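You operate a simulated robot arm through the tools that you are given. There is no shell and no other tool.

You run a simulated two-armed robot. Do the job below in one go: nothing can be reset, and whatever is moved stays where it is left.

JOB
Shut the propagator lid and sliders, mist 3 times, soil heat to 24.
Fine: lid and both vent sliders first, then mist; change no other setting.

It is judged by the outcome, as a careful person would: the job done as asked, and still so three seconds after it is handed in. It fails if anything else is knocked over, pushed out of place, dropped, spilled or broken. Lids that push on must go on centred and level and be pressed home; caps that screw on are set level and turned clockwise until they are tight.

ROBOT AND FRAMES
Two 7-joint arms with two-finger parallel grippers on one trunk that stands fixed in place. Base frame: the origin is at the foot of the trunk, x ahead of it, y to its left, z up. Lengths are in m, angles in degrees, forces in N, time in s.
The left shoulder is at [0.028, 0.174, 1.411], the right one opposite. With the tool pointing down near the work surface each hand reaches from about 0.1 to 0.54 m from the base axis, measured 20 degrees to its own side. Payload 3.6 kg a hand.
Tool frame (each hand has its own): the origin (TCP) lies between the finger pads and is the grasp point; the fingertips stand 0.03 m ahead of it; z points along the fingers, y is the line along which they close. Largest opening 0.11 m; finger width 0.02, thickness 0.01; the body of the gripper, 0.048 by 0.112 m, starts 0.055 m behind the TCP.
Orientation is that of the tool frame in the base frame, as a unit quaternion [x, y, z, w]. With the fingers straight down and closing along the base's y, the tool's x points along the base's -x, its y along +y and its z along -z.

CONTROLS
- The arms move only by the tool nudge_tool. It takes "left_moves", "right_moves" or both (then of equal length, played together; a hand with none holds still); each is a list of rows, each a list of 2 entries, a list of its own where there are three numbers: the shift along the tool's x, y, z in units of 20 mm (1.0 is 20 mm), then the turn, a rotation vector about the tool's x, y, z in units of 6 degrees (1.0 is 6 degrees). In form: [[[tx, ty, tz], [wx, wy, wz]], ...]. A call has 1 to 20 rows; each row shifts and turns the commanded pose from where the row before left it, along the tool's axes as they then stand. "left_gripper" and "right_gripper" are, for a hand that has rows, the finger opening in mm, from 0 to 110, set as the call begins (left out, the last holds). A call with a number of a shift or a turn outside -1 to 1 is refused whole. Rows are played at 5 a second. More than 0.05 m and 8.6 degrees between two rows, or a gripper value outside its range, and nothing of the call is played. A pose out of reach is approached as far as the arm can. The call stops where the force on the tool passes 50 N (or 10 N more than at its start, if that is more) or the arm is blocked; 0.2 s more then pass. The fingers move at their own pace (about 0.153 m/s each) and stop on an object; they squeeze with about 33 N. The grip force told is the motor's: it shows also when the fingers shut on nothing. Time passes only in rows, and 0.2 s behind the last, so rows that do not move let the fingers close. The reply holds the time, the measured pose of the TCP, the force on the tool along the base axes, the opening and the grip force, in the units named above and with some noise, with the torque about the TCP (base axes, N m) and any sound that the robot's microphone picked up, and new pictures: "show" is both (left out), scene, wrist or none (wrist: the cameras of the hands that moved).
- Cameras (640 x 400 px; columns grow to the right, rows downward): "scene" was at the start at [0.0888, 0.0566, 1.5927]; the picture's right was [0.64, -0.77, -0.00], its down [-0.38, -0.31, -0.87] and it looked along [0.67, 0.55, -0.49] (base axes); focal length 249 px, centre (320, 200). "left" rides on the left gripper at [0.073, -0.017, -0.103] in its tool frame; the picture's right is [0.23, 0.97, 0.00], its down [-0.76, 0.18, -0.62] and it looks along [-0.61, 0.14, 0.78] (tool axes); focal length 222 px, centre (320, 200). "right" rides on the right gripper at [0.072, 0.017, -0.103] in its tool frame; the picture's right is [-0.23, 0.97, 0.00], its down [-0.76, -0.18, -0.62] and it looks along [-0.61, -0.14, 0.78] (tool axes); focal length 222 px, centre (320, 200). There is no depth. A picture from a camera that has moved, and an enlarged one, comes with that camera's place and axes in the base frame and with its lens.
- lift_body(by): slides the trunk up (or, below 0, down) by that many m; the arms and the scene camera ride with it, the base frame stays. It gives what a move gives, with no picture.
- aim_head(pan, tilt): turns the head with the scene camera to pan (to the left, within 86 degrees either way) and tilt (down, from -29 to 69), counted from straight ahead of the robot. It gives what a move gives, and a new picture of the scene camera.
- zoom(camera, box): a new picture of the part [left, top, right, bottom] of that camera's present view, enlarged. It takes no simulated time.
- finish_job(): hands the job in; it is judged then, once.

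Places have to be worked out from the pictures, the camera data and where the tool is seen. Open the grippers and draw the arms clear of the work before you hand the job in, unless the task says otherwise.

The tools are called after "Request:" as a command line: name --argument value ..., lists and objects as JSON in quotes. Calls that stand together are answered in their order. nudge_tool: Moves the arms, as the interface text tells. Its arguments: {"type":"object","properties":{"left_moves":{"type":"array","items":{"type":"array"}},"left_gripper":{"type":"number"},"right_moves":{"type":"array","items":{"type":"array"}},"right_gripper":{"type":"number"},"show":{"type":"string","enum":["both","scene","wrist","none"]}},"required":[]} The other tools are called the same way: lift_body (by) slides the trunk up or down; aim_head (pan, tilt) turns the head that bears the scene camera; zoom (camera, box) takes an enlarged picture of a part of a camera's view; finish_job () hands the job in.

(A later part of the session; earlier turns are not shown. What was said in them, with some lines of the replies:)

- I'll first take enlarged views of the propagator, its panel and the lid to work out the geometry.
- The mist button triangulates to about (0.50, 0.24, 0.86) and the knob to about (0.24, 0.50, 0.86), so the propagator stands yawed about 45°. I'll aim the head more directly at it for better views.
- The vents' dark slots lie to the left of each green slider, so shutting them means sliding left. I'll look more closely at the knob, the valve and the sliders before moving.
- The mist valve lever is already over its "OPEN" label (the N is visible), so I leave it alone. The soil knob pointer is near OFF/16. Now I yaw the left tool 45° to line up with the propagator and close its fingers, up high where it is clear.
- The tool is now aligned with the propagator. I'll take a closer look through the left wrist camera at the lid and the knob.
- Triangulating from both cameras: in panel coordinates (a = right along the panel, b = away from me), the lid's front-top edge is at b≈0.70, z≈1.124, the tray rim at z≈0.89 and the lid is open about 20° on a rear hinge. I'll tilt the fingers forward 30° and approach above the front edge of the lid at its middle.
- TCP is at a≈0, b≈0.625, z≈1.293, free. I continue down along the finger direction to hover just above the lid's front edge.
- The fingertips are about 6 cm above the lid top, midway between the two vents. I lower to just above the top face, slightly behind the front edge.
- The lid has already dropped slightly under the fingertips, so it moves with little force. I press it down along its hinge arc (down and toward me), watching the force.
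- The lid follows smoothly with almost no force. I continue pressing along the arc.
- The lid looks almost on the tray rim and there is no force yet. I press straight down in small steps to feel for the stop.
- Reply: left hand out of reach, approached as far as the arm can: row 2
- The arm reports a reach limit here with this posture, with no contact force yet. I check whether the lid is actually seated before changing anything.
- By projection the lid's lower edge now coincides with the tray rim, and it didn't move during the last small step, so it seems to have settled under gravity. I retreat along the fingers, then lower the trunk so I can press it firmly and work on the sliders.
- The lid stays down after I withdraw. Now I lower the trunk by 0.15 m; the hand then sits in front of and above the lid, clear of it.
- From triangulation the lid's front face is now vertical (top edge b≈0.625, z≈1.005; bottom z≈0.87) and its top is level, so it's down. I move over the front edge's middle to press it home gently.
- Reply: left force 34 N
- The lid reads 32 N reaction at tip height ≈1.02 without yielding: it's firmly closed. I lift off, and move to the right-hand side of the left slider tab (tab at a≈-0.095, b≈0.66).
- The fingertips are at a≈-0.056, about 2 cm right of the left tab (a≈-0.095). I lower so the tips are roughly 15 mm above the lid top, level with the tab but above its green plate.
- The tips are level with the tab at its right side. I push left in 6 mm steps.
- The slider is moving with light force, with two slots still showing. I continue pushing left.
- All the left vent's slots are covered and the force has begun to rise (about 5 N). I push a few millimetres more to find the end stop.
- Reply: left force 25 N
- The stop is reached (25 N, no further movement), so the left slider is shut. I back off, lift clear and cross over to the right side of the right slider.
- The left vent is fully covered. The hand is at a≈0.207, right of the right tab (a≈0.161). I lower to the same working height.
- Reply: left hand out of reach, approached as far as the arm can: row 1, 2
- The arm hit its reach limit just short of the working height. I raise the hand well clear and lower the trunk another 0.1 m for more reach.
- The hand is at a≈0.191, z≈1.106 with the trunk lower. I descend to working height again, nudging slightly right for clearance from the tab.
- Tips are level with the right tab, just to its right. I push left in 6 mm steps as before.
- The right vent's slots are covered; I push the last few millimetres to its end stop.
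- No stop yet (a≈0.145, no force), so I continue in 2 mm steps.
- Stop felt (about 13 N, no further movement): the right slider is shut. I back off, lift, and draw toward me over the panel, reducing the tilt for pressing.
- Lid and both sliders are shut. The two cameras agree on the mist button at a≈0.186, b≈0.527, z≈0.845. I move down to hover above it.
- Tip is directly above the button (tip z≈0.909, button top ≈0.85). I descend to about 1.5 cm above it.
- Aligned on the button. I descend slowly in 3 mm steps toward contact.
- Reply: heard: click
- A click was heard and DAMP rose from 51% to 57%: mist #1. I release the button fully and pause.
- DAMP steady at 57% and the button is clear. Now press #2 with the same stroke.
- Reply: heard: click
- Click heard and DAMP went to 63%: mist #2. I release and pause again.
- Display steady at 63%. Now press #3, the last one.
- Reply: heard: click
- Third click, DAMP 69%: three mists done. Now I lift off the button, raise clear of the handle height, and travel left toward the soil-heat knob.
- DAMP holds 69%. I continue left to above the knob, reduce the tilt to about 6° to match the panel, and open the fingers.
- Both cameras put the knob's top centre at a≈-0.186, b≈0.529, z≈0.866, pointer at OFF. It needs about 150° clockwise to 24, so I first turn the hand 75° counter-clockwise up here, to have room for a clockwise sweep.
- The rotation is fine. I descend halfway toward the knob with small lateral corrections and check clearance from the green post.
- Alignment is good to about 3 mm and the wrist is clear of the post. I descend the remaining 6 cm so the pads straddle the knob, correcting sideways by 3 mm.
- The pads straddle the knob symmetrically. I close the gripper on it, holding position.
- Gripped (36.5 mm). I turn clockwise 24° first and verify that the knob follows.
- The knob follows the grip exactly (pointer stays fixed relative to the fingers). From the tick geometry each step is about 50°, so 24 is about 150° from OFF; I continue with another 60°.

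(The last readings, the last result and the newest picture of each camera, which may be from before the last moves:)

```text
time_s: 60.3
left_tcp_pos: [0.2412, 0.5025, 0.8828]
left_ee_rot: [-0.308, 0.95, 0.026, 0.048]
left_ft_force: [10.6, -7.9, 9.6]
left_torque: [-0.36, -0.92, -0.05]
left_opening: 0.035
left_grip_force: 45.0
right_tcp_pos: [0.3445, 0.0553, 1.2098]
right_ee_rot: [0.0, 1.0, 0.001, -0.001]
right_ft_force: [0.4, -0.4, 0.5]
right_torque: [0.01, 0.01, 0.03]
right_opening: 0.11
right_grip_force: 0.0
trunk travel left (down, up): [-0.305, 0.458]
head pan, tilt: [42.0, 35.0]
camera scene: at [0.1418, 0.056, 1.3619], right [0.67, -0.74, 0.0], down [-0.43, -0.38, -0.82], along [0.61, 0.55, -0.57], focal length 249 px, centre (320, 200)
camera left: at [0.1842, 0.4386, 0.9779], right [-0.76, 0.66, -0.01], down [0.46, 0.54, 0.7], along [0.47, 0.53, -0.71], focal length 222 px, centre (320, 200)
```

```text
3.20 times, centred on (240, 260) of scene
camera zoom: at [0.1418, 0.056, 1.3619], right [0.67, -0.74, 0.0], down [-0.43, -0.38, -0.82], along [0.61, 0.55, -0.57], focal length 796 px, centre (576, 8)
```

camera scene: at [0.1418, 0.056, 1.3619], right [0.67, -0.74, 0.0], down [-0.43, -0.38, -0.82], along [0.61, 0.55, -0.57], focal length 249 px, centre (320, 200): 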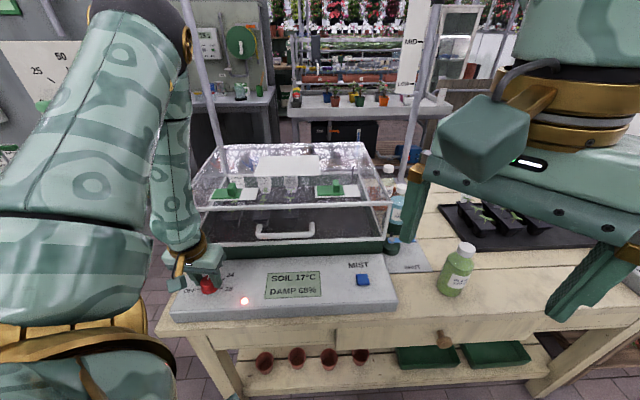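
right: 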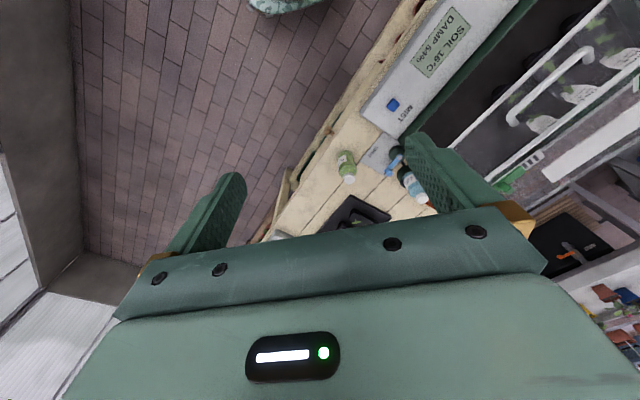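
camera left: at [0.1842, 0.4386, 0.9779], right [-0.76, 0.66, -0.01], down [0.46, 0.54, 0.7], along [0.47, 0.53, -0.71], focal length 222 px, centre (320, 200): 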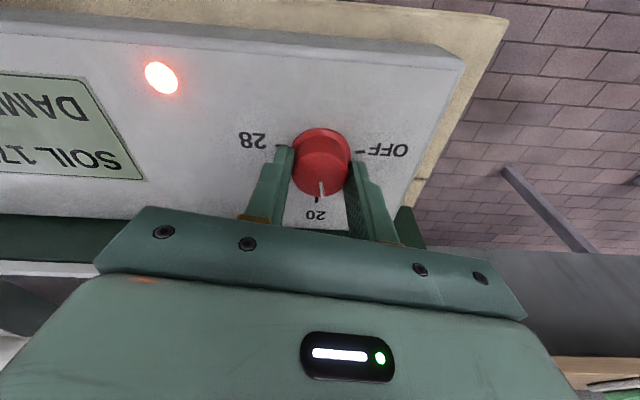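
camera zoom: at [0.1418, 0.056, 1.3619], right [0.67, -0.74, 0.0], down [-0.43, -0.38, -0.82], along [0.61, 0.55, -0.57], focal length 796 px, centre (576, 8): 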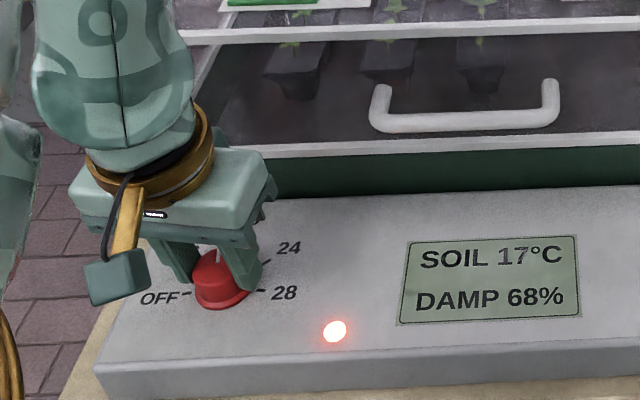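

The heater light came on and the knob is approaching 20 (84° turned). I continue another 60°.

Request:
nudge_tool --left_moves '[[[0, 0, 0], [0, 0, 1]], [[0, 0, 0], [0, 0, 1]], [[0, 0, 0], [0, 0, 1]], [[0, 0, 0], [0, 0, 1]], [[0, 0, 0], [0, 0, 1]], [[0, 0, 0], [0, 0, 1]], [[0, 0, 0], [0, 0, 1]], [[0, 0, 0], [0, 0, 1]], [[0, 0, 0], [0, 0, 1]], [[0, 0, 0], [0, 0, 1]]]' --left_gripper 0 --show "both"

Request:
zoom --camera "left" --box '[200, 60, 440, 240]'

Request:
zoom --camera "scene" --box '[140, 200, 340, 320]'

```text
time_s: 62.5
left_tcp_pos: [0.2387, 0.5033, 0.883]
left_ee_rot: [0.207, 0.977, 0.044, 0.029]
left_ft_force: [10.8, -1.7, 14.3]
left_torque: [-1.11, -1.13, -0.01]
left_opening: 0.0364
left_grip_force: 44.8
right_tcp_pos: [0.3427, 0.0574, 1.2096]
right_ee_rot: [0.0, 1.0, 0.001, -0.001]
right_ft_force: [-0.1, 0.0, 0.0]
right_torque: [-0.02, 0.01, 0.0]
right_opening: 0.11
right_grip_force: 0.1
trunk travel left (down, up): [-0.305, 0.458]
head pan, tilt: [42.0, 35.0]
camera scene: at [0.1416, 0.0568, 1.3619], right [0.67, -0.74, 0.0], down [-0.43, -0.38, -0.82], along [0.61, 0.55, -0.57], focal length 249 px, centre (320, 200)
camera left: at [0.1589, 0.5089, 0.981], right [0.18, 0.98, 0.09], down [0.72, -0.2, 0.67], along [0.67, -0.06, -0.74], focal length 222 px, centre (320, 200)
```

scene: 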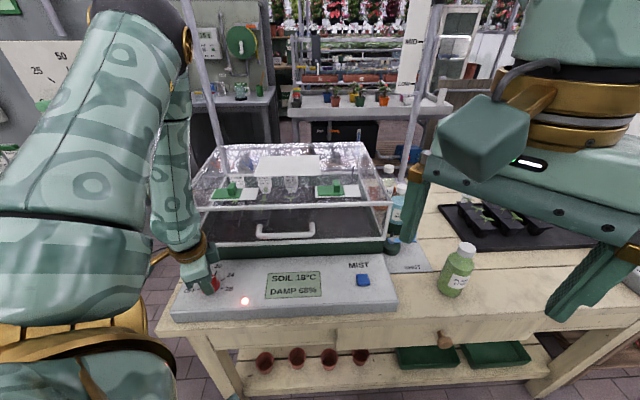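
left: 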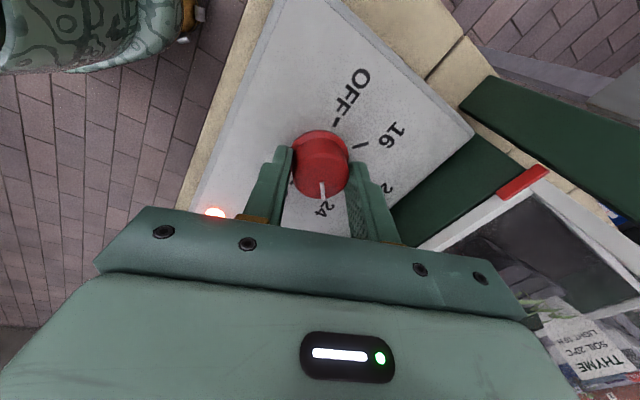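

```text
2.22 times, centred on (320, 150) of left
camera zoom: at [0.1589, 0.5089, 0.981], right [0.18, 0.98, 0.09], down [0.72, -0.2, 0.67], along [0.67, -0.06, -0.74], focal length 494 px, centre (320, 311)
```

zoom: 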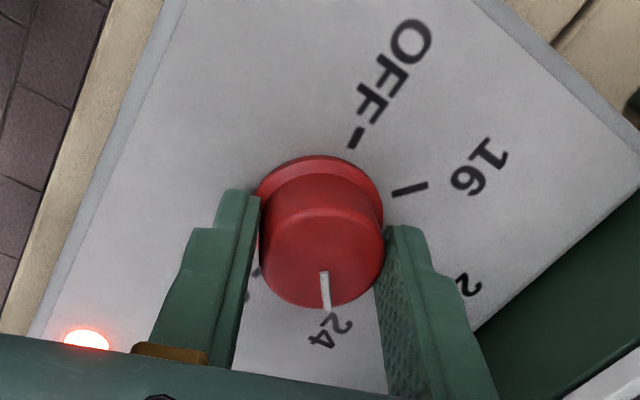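

```text
3.20 times, centred on (240, 260) of scene
camera zoom: at [0.1416, 0.0568, 1.3619], right [0.67, -0.74, 0.0], down [-0.43, -0.38, -0.82], along [0.61, 0.55, -0.57], focal length 796 px, centre (576, 8)
```

zoom: 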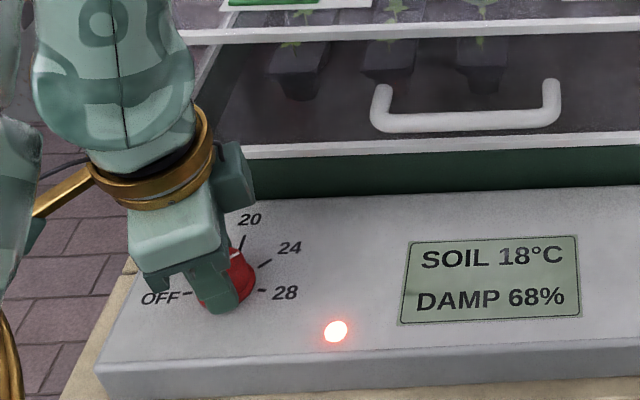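

The pointer is nearly at 24 (144° turned, about 6° to go). I turn the last 6° and then examine it.

Request:
nudge_tool --left_moves '[[[0, 0, 0], [0, 0, 1]], [[0, 0, 0], [0, 0, 0]]]' --left_gripper 0 --show "none"

Request:
zoom --camera "scene" --box '[185, 255, 245, 300]'

Request:
zoom --camera "left" --box '[260, 80, 400, 230]'

```text
time_s: 63.1
left_tcp_pos: [0.24, 0.5034, 0.8834]
left_ee_rot: [0.259, 0.964, 0.045, 0.026]
left_ft_force: [9.8, -0.7, 11.4]
left_torque: [-0.92, -0.66, 0.04]
left_opening: 0.0363
left_grip_force: 45.4
right_tcp_pos: [0.3445, 0.0565, 1.2087]
right_ee_rot: [-0.001, 1.0, 0.001, -0.001]
right_ft_force: [0.0, -0.5, -0.1]
right_torque: [0.01, 0.01, -0.01]
right_opening: 0.1101
right_grip_force: 0.1
trunk travel left (down, up): [-0.305, 0.458]
head pan, tilt: [42.0, 35.0]
```

```text
8.89 times, centred on (215, 278) of scene
camera zoom: at [0.1417, 0.0571, 1.3618], right [0.67, -0.74, 0.0], down [-0.43, -0.38, -0.82], along [0.61, 0.55, -0.57], focal length 2212 px, centre (1253, -489)
```

zoom: 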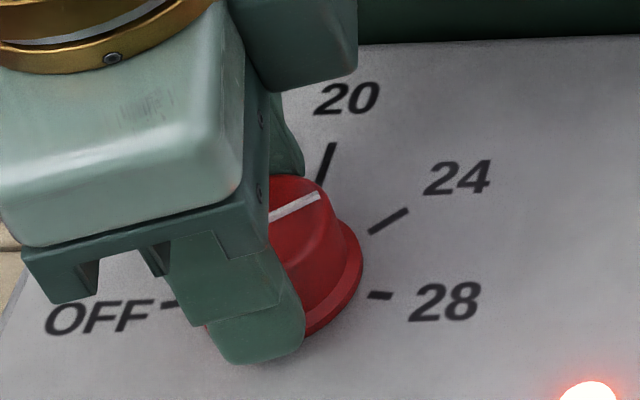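

```text
2.67 times, centred on (330, 155) of left
camera zoom: at [0.1607, 0.5167, 0.9816], right [0.29, 0.95, 0.09], down [0.7, -0.27, 0.66], along [0.65, -0.12, -0.75], focal length 592 px, centre (293, 320)
```

zoom: 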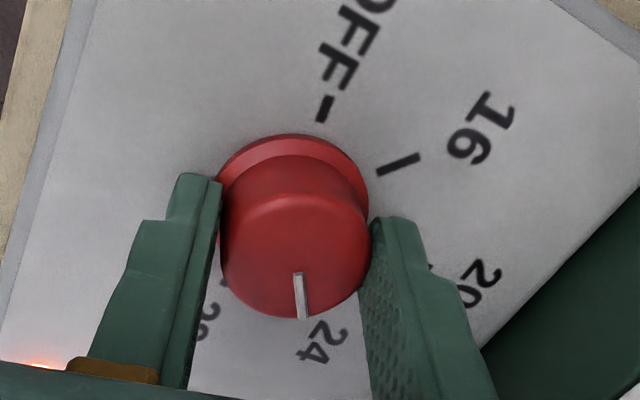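

Rotation totals 150°, but the pointer direction needs a precise check, so I zoom in more on the pointer and the 24 tick.

Request:
zoom --camera "scene" --box '[200, 268, 232, 288]'

```text
16.00 times, centred on (216, 278) of scene
camera zoom: at [0.1417, 0.0571, 1.3618], right [0.67, -0.74, 0.0], down [-0.43, -0.38, -0.82], along [0.61, 0.55, -0.57], focal length 3981 px, centre (1984, -1048)
```

zoom: 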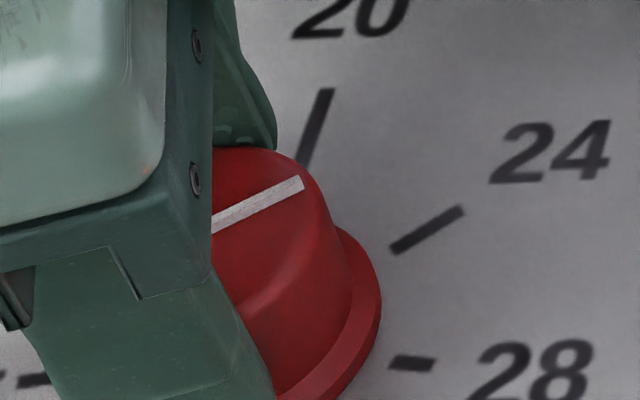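

Geometry from the scene view suggests the pointer is a few degrees (about 2–7°) past the 24 tick. I turn back about 4.5°, then open the fingers and lift off to check it unobstructed.

Request:
nudge_tool --left_moves '[[[0, 0, 0], [0, 0, -0.75]], [[0, 0, 0], [0, 0, 0]]]' --left_gripper 0 --show "none"

Request:
zoom --camera "scene" --box '[200, 268, 232, 288]'

```text
time_s: 63.7
left_tcp_pos: [0.2394, 0.5027, 0.8831]
left_ee_rot: [0.22, 0.974, 0.044, 0.027]
left_ft_force: [6.4, -0.5, 5.5]
left_torque: [-0.14, 1.35, -0.01]
left_opening: 0.0359
left_grip_force: 45.3
right_tcp_pos: [0.3441, 0.0582, 1.2075]
right_ee_rot: [0.0, 1.0, 0.0, -0.001]
right_ft_force: [0.9, 0.2, 1.3]
right_torque: [0.01, 0.01, -0.01]
right_opening: 0.1103
right_grip_force: 0.0
trunk travel left (down, up): [-0.305, 0.458]
head pan, tilt: [42.0, 35.0]
```

```text
16.00 times, centred on (216, 278) of scene
camera zoom: at [0.142, 0.0574, 1.3617], right [0.67, -0.74, 0.0], down [-0.43, -0.38, -0.82], along [0.61, 0.55, -0.57], focal length 3981 px, centre (1984, -1048)
```

zoom: 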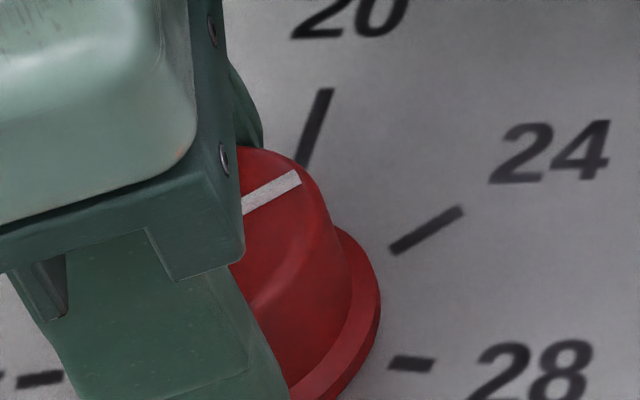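

Pointer direction is now close to the tick's. I open the fingers and lift straight off the knob to view it clearly.

Request:
nudge_tool --left_moves '[[[0, 0, 0], [0, 0, 0]], [[0, 0, 0], [0, 0, 0]], [[0, 0, -0.5], [0, 0, 0]], [[0, 0, -1], [0, 0, 0]], [[0, 0, -1], [0, 0, 0]], [[0, 0, -1], [0, 0, 0]], [[0, 0, -1], [0, 0, 0]], [[0, 0, -1], [0, 0, 0]], [[0, 0, -1], [0, 0, 0]]]' --left_gripper 70 --show "both"

Request:
zoom --camera "scene" --box '[193, 258, 233, 298]'

Request:
zoom --camera "left" --box '[260, 40, 400, 180]'

```text
time_s: 65.7
left_tcp_pos: [0.2296, 0.4948, 1.0141]
left_ee_rot: [0.22, 0.974, 0.044, 0.028]
left_ft_force: [1.1, -0.4, -0.2]
left_torque: [-0.02, -0.02, 0.02]
left_opening: 0.0699
left_grip_force: 0.1
right_tcp_pos: [0.3436, 0.058, 1.2098]
right_ee_rot: [-0.001, 1.0, 0.0, -0.001]
right_ft_force: [-0.1, -0.5, -0.1]
right_torque: [-0.01, 0.0, -0.02]
right_opening: 0.1098
right_grip_force: 0.1
trunk travel left (down, up): [-0.305, 0.458]
head pan, tilt: [42.0, 35.0]
camera scene: at [0.1406, 0.0575, 1.3619], right [0.67, -0.74, 0.0], down [-0.43, -0.38, -0.82], along [0.61, 0.55, -0.57], focal length 249 px, centre (320, 200)
camera left: at [0.1495, 0.5022, 1.1119], right [0.21, 0.97, 0.09], down [0.72, -0.21, 0.66], along [0.67, -0.08, -0.74], focal length 222 px, centre (320, 200)
```

scene: 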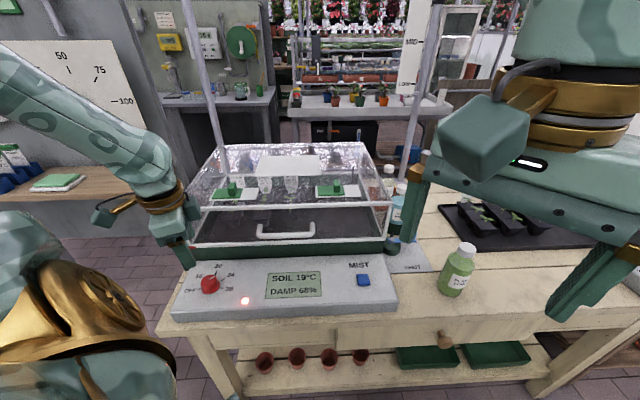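
left: 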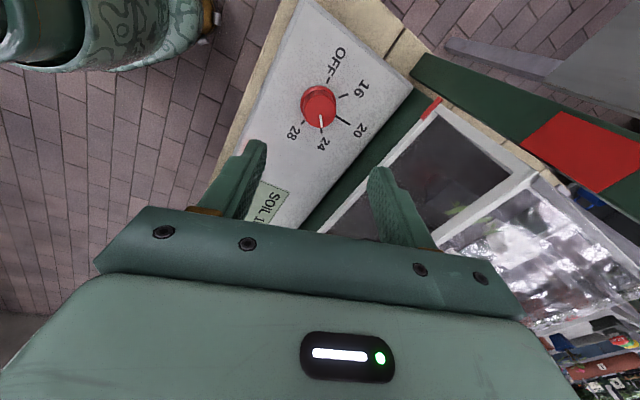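

```text
10.00 times, centred on (213, 278) of scene
camera zoom: at [0.1406, 0.0575, 1.3619], right [0.67, -0.74, 0.0], down [-0.43, -0.38, -0.82], along [0.61, 0.55, -0.57], focal length 2488 px, centre (1390, -580)
```

zoom: 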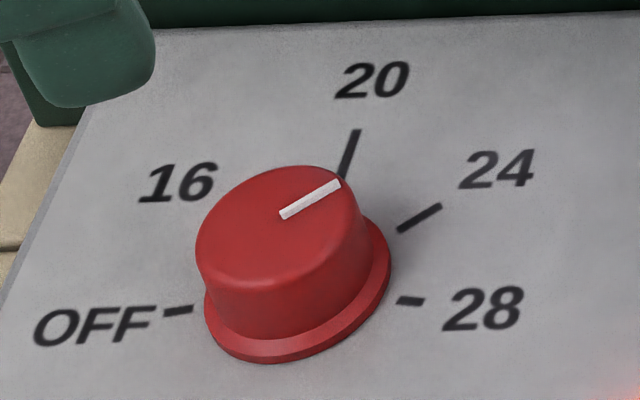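

```text
2.86 times, centred on (330, 110) of left
camera zoom: at [0.1495, 0.5022, 1.1119], right [0.21, 0.97, 0.09], down [0.72, -0.21, 0.66], along [0.67, -0.08, -0.74], focal length 635 px, centre (291, 457)
```

zoom: 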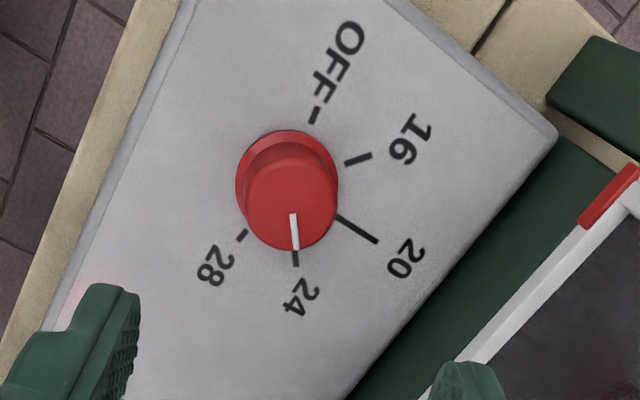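

Soil is heating (19 °C) and the pointer appears aligned with the 24 tick from the wrist camera. I zoom in further to measure.

Request:
zoom --camera "left" --box '[295, 75, 355, 140]'

Request:
zoom --camera "scene" --box '[202, 265, 234, 290]'

```text
6.15 times, centred on (325, 108) of left
camera zoom: at [0.1495, 0.5022, 1.1119], right [0.21, 0.97, 0.09], down [0.72, -0.21, 0.66], along [0.67, -0.08, -0.74], focal length 1367 px, centre (289, 769)
```

zoom: 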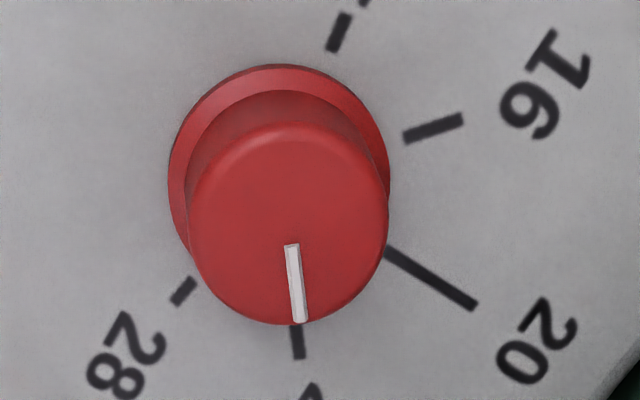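

```text
16.00 times, centred on (218, 278) of scene
camera zoom: at [0.1406, 0.0575, 1.3619], right [0.67, -0.74, 0.0], down [-0.43, -0.38, -0.82], along [0.61, 0.55, -0.57], focal length 3981 px, centre (1952, -1040)
```

zoom: 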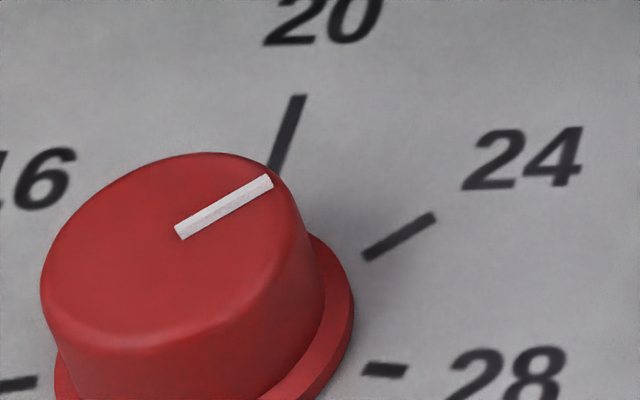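

The pointer direction matches the 24 tick within about 2° in both views. I withdraw the left arm upward and back toward me, clear of the propagator.

Request:
nudge_tool --left_moves '[[[0, 0, -1], [0, 0, 0]], [[0, 0, -1], [0, 0, 0]], [[0, 0, -1], [0, 0, 0]], [[0, 0, -1], [0, 0, 0]], [[0, 0, -1], [0, 0, 0]], [[0, 0, -1], [0, 0, 0]], [[0, 0, -1], [0, 0, 0]], [[0, 0, -1], [0, 0, 0]], [[0, 0, -1], [0, 0, 0]], [[0, -1, 0], [0, 0, 0]], [[0, -1, 0], [0, 0, 0]], [[0, -1, 0], [0, 0, 0]], [[0, -1, 0], [0, 0, 0]], [[0, -1, 0], [0, 0, 0]]]' --left_gripper 80 --show "both"

Request:
zoom --camera "scene" --box '[150, 130, 450, 330]'

Request:
zoom --camera "scene" --box '[170, 250, 330, 320]'

```text
time_s: 68.7
left_tcp_pos: [0.1813, 0.3976, 1.1734]
left_ee_rot: [0.22, 0.974, 0.045, 0.028]
left_ft_force: [0.2, -0.3, -0.5]
left_torque: [-0.03, -0.01, 0.02]
left_opening: 0.0799
left_grip_force: 0.1
left hand out of reach, approached as far as the arm can: row 13, 14
right_tcp_pos: [0.3419, 0.0579, 1.2104]
right_ee_rot: [-0.001, 1.0, 0.0, 0.0]
right_ft_force: [-0.2, -0.7, 0.4]
right_torque: [-0.01, 0.01, 0.02]
right_opening: 0.1098
right_grip_force: 0.1
trunk travel left (down, up): [-0.305, 0.458]
head pan, tilt: [42.0, 35.0]
camera scene: at [0.1409, 0.0578, 1.3618], right [0.67, -0.74, 0.0], down [-0.43, -0.38, -0.82], along [0.61, 0.55, -0.57], focal length 249 px, centre (320, 200)
camera left: at [0.1006, 0.4062, 1.2707], right [0.21, 0.97, 0.09], down [0.72, -0.21, 0.66], along [0.67, -0.08, -0.74], focal length 222 px, centre (320, 200)
```

scene: 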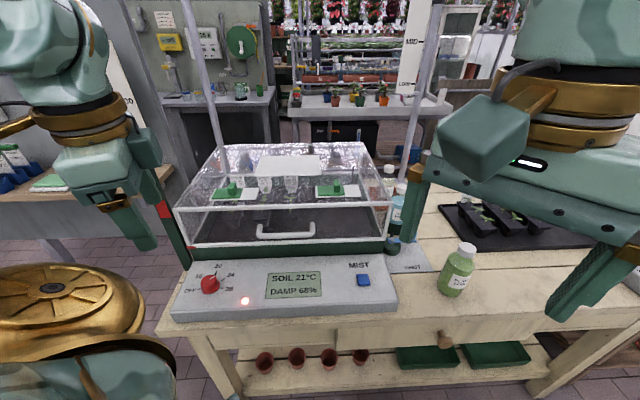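
left: 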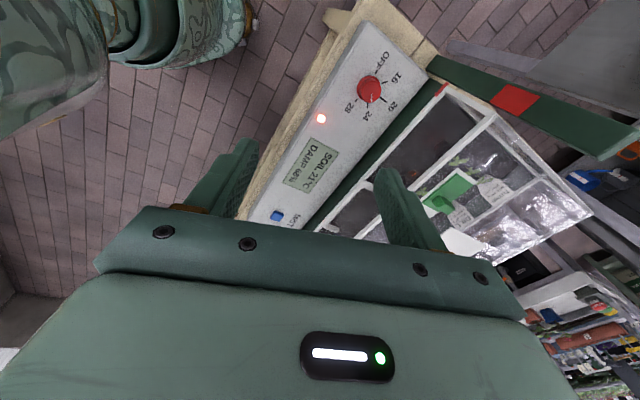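

```text
2.00 times, centred on (300, 230) of scene
camera zoom: at [0.1409, 0.0578, 1.3618], right [0.67, -0.74, 0.0], down [-0.43, -0.38, -0.82], along [0.61, 0.55, -0.57], focal length 498 px, centre (360, 140)
```

zoom: 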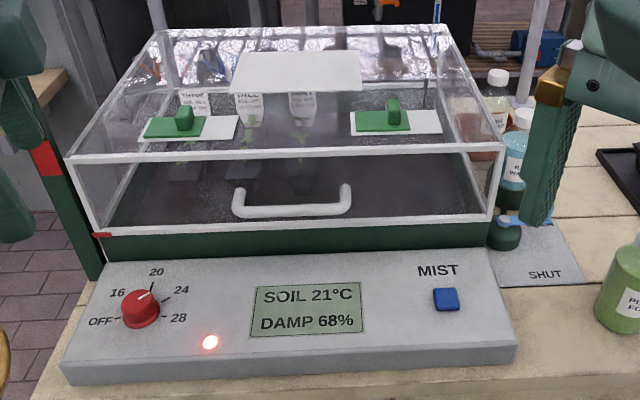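

```text
4.00 times, centred on (250, 285) of scene
camera zoom: at [0.1409, 0.0578, 1.3618], right [0.67, -0.74, 0.0], down [-0.43, -0.38, -0.82], along [0.61, 0.55, -0.57], focal length 995 px, centre (600, -140)
```

zoom: 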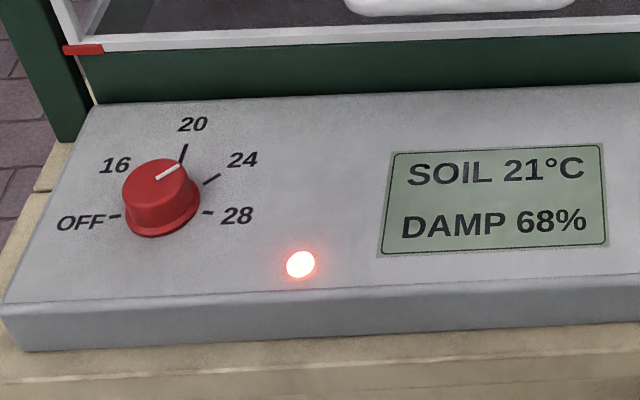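

The arm is clear; soil is at 21 °C and rising with the heater light on. I wait a few seconds to see where it settles and look closely at the vents and lid.

Request:
nudge_tool --left_moves '[[[0, 0, 0], [0, 0, 0]], [[0, 0, 0], [0, 0, 0]], [[0, 0, 0], [0, 0, 0]], [[0, 0, 0], [0, 0, 0]], [[0, 0, 0], [0, 0, 0]], [[0, 0, 0], [0, 0, 0]], [[0, 0, 0], [0, 0, 0]], [[0, 0, 0], [0, 0, 0]], [[0, 0, 0], [0, 0, 0]], [[0, 0, 0], [0, 0, 0]], [[0, 0, 0], [0, 0, 0]], [[0, 0, 0], [0, 0, 0]], [[0, 0, 0], [0, 0, 0]], [[0, 0, 0], [0, 0, 0]], [[0, 0, 0], [0, 0, 0]], [[0, 0, 0], [0, 0, 0]], [[0, 0, 0], [0, 0, 0]], [[0, 0, 0], [0, 0, 0]], [[0, 0, 0], [0, 0, 0]], [[0, 0, 0], [0, 0, 0]]]' --left_gripper 80 --show "none"

Request:
nudge_tool --left_moves '[[[0, 0, 0], [0, 0, 0]], [[0, 0, 0], [0, 0, 0]], [[0, 0, 0], [0, 0, 0]], [[0, 0, 0], [0, 0, 0]], [[0, 0, 0], [0, 0, 0]], [[0, 0, 0], [0, 0, 0]], [[0, 0, 0], [0, 0, 0]], [[0, 0, 0], [0, 0, 0]], [[0, 0, 0], [0, 0, 0]], [[0, 0, 0], [0, 0, 0]], [[0, 0, 0], [0, 0, 0]], [[0, 0, 0], [0, 0, 0]], [[0, 0, 0], [0, 0, 0]], [[0, 0, 0], [0, 0, 0]], [[0, 0, 0], [0, 0, 0]], [[0, 0, 0], [0, 0, 0]], [[0, 0, 0], [0, 0, 0]], [[0, 0, 0], [0, 0, 0]], [[0, 0, 0], [0, 0, 0]], [[0, 0, 0], [0, 0, 0]]]' --left_gripper 80 --show "scene"

Request:
zoom --camera "scene" --box '[170, 250, 330, 320]'

Request:
zoom --camera "scene" --box '[190, 150, 390, 260]'

```text
time_s: 72.9
left_tcp_pos: [0.1819, 0.3984, 1.1733]
left_ee_rot: [0.219, 0.974, 0.044, 0.029]
left_ft_force: [0.2, -0.4, 0.1]
left_torque: [0.0, -0.04, 0.04]
left_opening: 0.08
left_grip_force: 0.0
right_tcp_pos: [0.3433, 0.0572, 1.209]
right_ee_rot: [-0.001, 1.0, 0.0, -0.001]
right_ft_force: [0.7, -0.2, 0.8]
right_torque: [0.0, 0.0, 0.01]
right_opening: 0.1101
right_grip_force: 0.1
trunk travel left (down, up): [-0.305, 0.458]
head pan, tilt: [42.0, 35.0]
```

```text
time_s: 77.1
left_tcp_pos: [0.1808, 0.3987, 1.1732]
left_ee_rot: [0.22, 0.974, 0.044, 0.029]
left_ft_force: [0.3, 0.3, 0.7]
left_torque: [0.02, 0.03, -0.02]
left_opening: 0.0799
left_grip_force: 0.1
right_tcp_pos: [0.3431, 0.057, 1.2093]
right_ee_rot: [-0.001, 1.0, 0.0, -0.001]
right_ft_force: [-0.2, -0.6, -0.2]
right_torque: [-0.01, 0.02, -0.01]
right_opening: 0.11
right_grip_force: 0.0
trunk travel left (down, up): [-0.305, 0.458]
head pan, tilt: [42.0, 35.0]
camera scene: at [0.1408, 0.0579, 1.3618], right [0.67, -0.74, 0.0], down [-0.43, -0.38, -0.82], along [0.61, 0.55, -0.57], focal length 249 px, centre (320, 200)
```

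scene: 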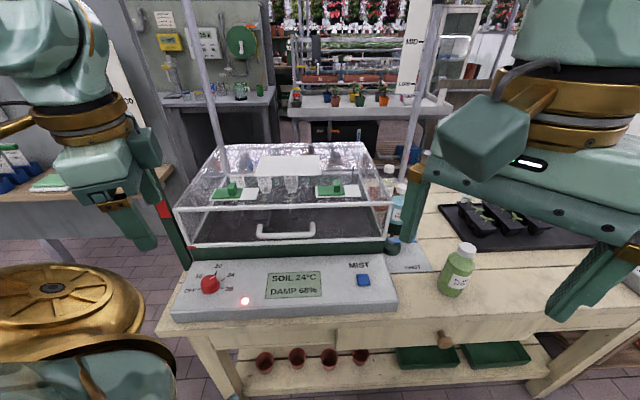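

```text
4.00 times, centred on (250, 285) of scene
camera zoom: at [0.1408, 0.0579, 1.3618], right [0.67, -0.74, 0.0], down [-0.43, -0.38, -0.82], along [0.61, 0.55, -0.57], focal length 995 px, centre (600, -140)
```

zoom: 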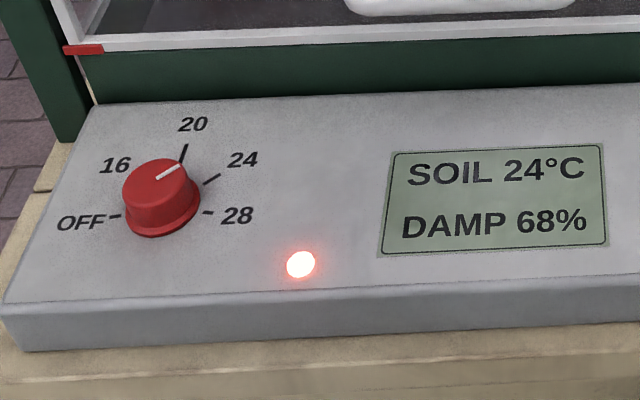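

```text
3.20 times, centred on (290, 205) of scene
camera zoom: at [0.1408, 0.0579, 1.3618], right [0.67, -0.74, 0.0], down [-0.43, -0.38, -0.82], along [0.61, 0.55, -0.57], focal length 796 px, centre (416, 184)
```

zoom: 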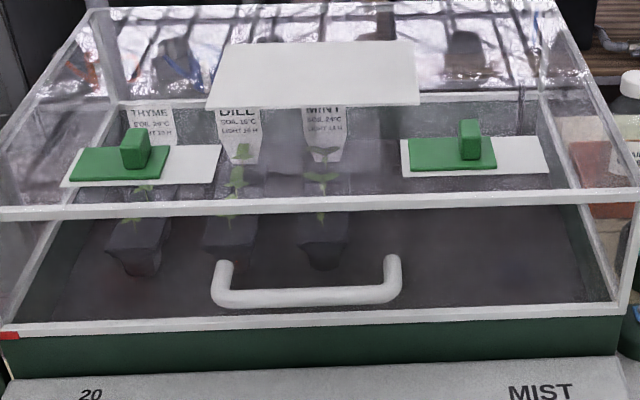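

Soil reads 24 °C, and both sliders cover their slots fully. I wait a few more seconds to confirm it holds at 24 rather than climbing on.

Request:
nudge_tool --left_moves '[[[0, 0, 0], [0, 0, 0]], [[0, 0, 0], [0, 0, 0]], [[0, 0, 0], [0, 0, 0]], [[0, 0, 0], [0, 0, 0]], [[0, 0, 0], [0, 0, 0]], [[0, 0, 0], [0, 0, 0]], [[0, 0, 0], [0, 0, 0]], [[0, 0, 0], [0, 0, 0]], [[0, 0, 0], [0, 0, 0]], [[0, 0, 0], [0, 0, 0]], [[0, 0, 0], [0, 0, 0]], [[0, 0, 0], [0, 0, 0]], [[0, 0, 0], [0, 0, 0]], [[0, 0, 0], [0, 0, 0]], [[0, 0, 0], [0, 0, 0]], [[0, 0, 0], [0, 0, 0]], [[0, 0, 0], [0, 0, 0]], [[0, 0, 0], [0, 0, 0]], [[0, 0, 0], [0, 0, 0]], [[0, 0, 0], [0, 0, 0]]]' --left_gripper 80 --show "none"

Request:
nudge_tool --left_moves '[[[0, 0, 0], [0, 0, 0]], [[0, 0, 0], [0, 0, 0]], [[0, 0, 0], [0, 0, 0]], [[0, 0, 0], [0, 0, 0]], [[0, 0, 0], [0, 0, 0]], [[0, 0, 0], [0, 0, 0]], [[0, 0, 0], [0, 0, 0]], [[0, 0, 0], [0, 0, 0]], [[0, 0, 0], [0, 0, 0]], [[0, 0, 0], [0, 0, 0]], [[0, 0, 0], [0, 0, 0]], [[0, 0, 0], [0, 0, 0]], [[0, 0, 0], [0, 0, 0]], [[0, 0, 0], [0, 0, 0]], [[0, 0, 0], [0, 0, 0]], [[0, 0, 0], [0, 0, 0]], [[0, 0, 0], [0, 0, 0]], [[0, 0, 0], [0, 0, 0]], [[0, 0, 0], [0, 0, 0]], [[0, 0, 0], [0, 0, 0]]]' --left_gripper 80 --show "none"

Request:
zoom --camera "scene" --box '[170, 250, 330, 320]'

Request:
zoom --camera "scene" --box '[150, 130, 480, 330]'

```text
time_s: 81.3
left_tcp_pos: [0.1818, 0.3989, 1.1721]
left_ee_rot: [0.22, 0.974, 0.043, 0.029]
left_ft_force: [-0.9, -0.8, -0.6]
left_torque: [-0.02, -0.01, 0.01]
left_opening: 0.08
left_grip_force: 0.0
right_tcp_pos: [0.3455, 0.0593, 1.2094]
right_ee_rot: [-0.001, 1.0, 0.0, -0.001]
right_ft_force: [0.2, -0.1, -0.2]
right_torque: [-0.02, 0.03, -0.01]
right_opening: 0.11
right_grip_force: 0.1
trunk travel left (down, up): [-0.305, 0.458]
head pan, tilt: [42.0, 35.0]
```

```text
time_s: 85.5
left_tcp_pos: [0.1811, 0.3988, 1.1726]
left_ee_rot: [0.22, 0.974, 0.045, 0.029]
left_ft_force: [0.2, 0.7, 0.4]
left_torque: [-0.01, 0.01, -0.02]
left_opening: 0.08
left_grip_force: 0.1
right_tcp_pos: [0.3431, 0.0585, 1.21]
right_ee_rot: [-0.001, 1.0, 0.0, -0.002]
right_ft_force: [0.0, 0.2, 0.5]
right_torque: [-0.03, -0.06, -0.02]
right_opening: 0.1102
right_grip_force: 0.2
trunk travel left (down, up): [-0.305, 0.458]
head pan, tilt: [42.0, 35.0]
```

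```text
4.00 times, centred on (250, 285) of scene
camera zoom: at [0.1408, 0.0579, 1.3618], right [0.67, -0.74, 0.0], down [-0.43, -0.38, -0.82], along [0.61, 0.55, -0.57], focal length 995 px, centre (600, -140)
```

zoom: 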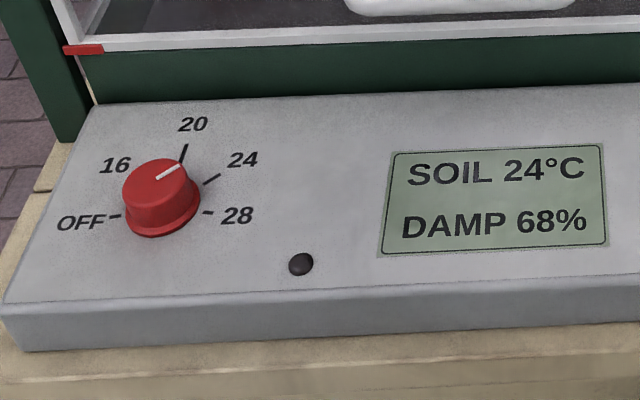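

```text
1.94 times, centred on (315, 230) of scene
camera zoom: at [0.1408, 0.0579, 1.3618], right [0.67, -0.74, 0.0], down [-0.43, -0.38, -0.82], along [0.61, 0.55, -0.57], focal length 483 px, centre (330, 142)
```

zoom: 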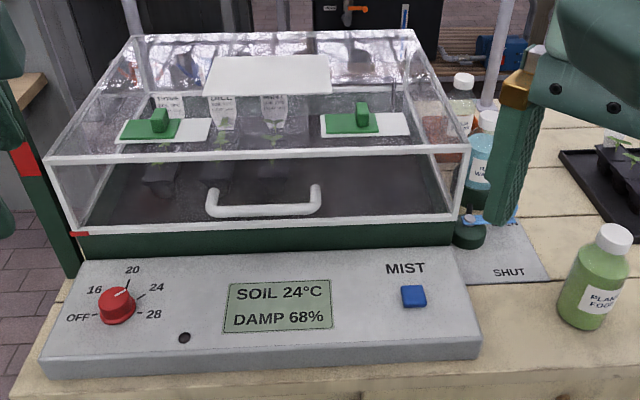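

Soil has settled at 24 °C and the heater light has gone out. The lid is down, both vents are covered, and three mists are done. The valve and everything else are untouched, the grippers are open and both arms are clear, so I hand the job in.

Request:
finish_job

```text
The job is handed in.
```

The propagator is shut, misted three times and set to 24 °C, and I've handed the job in.

- **Lid:** I closed it and pressed it down at the front middle. It took about 32 N without giving, and the front edge sits on the tray rim.
- **Vent sliders:** both are pushed left to their end stops, with all slots covered.
- **Mist:** after the lid and sliders were shut, I pressed the button three times. Each press gave a click, and damp rose 51 → 57 → 63 → 69%. It read 68% at the end.
- **Soil heat:** I turned the knob from OFF to 24; the pointer is within about 2° of the mark. The soil warmed to 24 °C, the heater light went out, and it was still reading 24 °C at my last check.

I left the water valve at OPEN, as I found it, and changed no other setting. I saw nothing knocked over or moved. Both grippers are open and the arms are clear.
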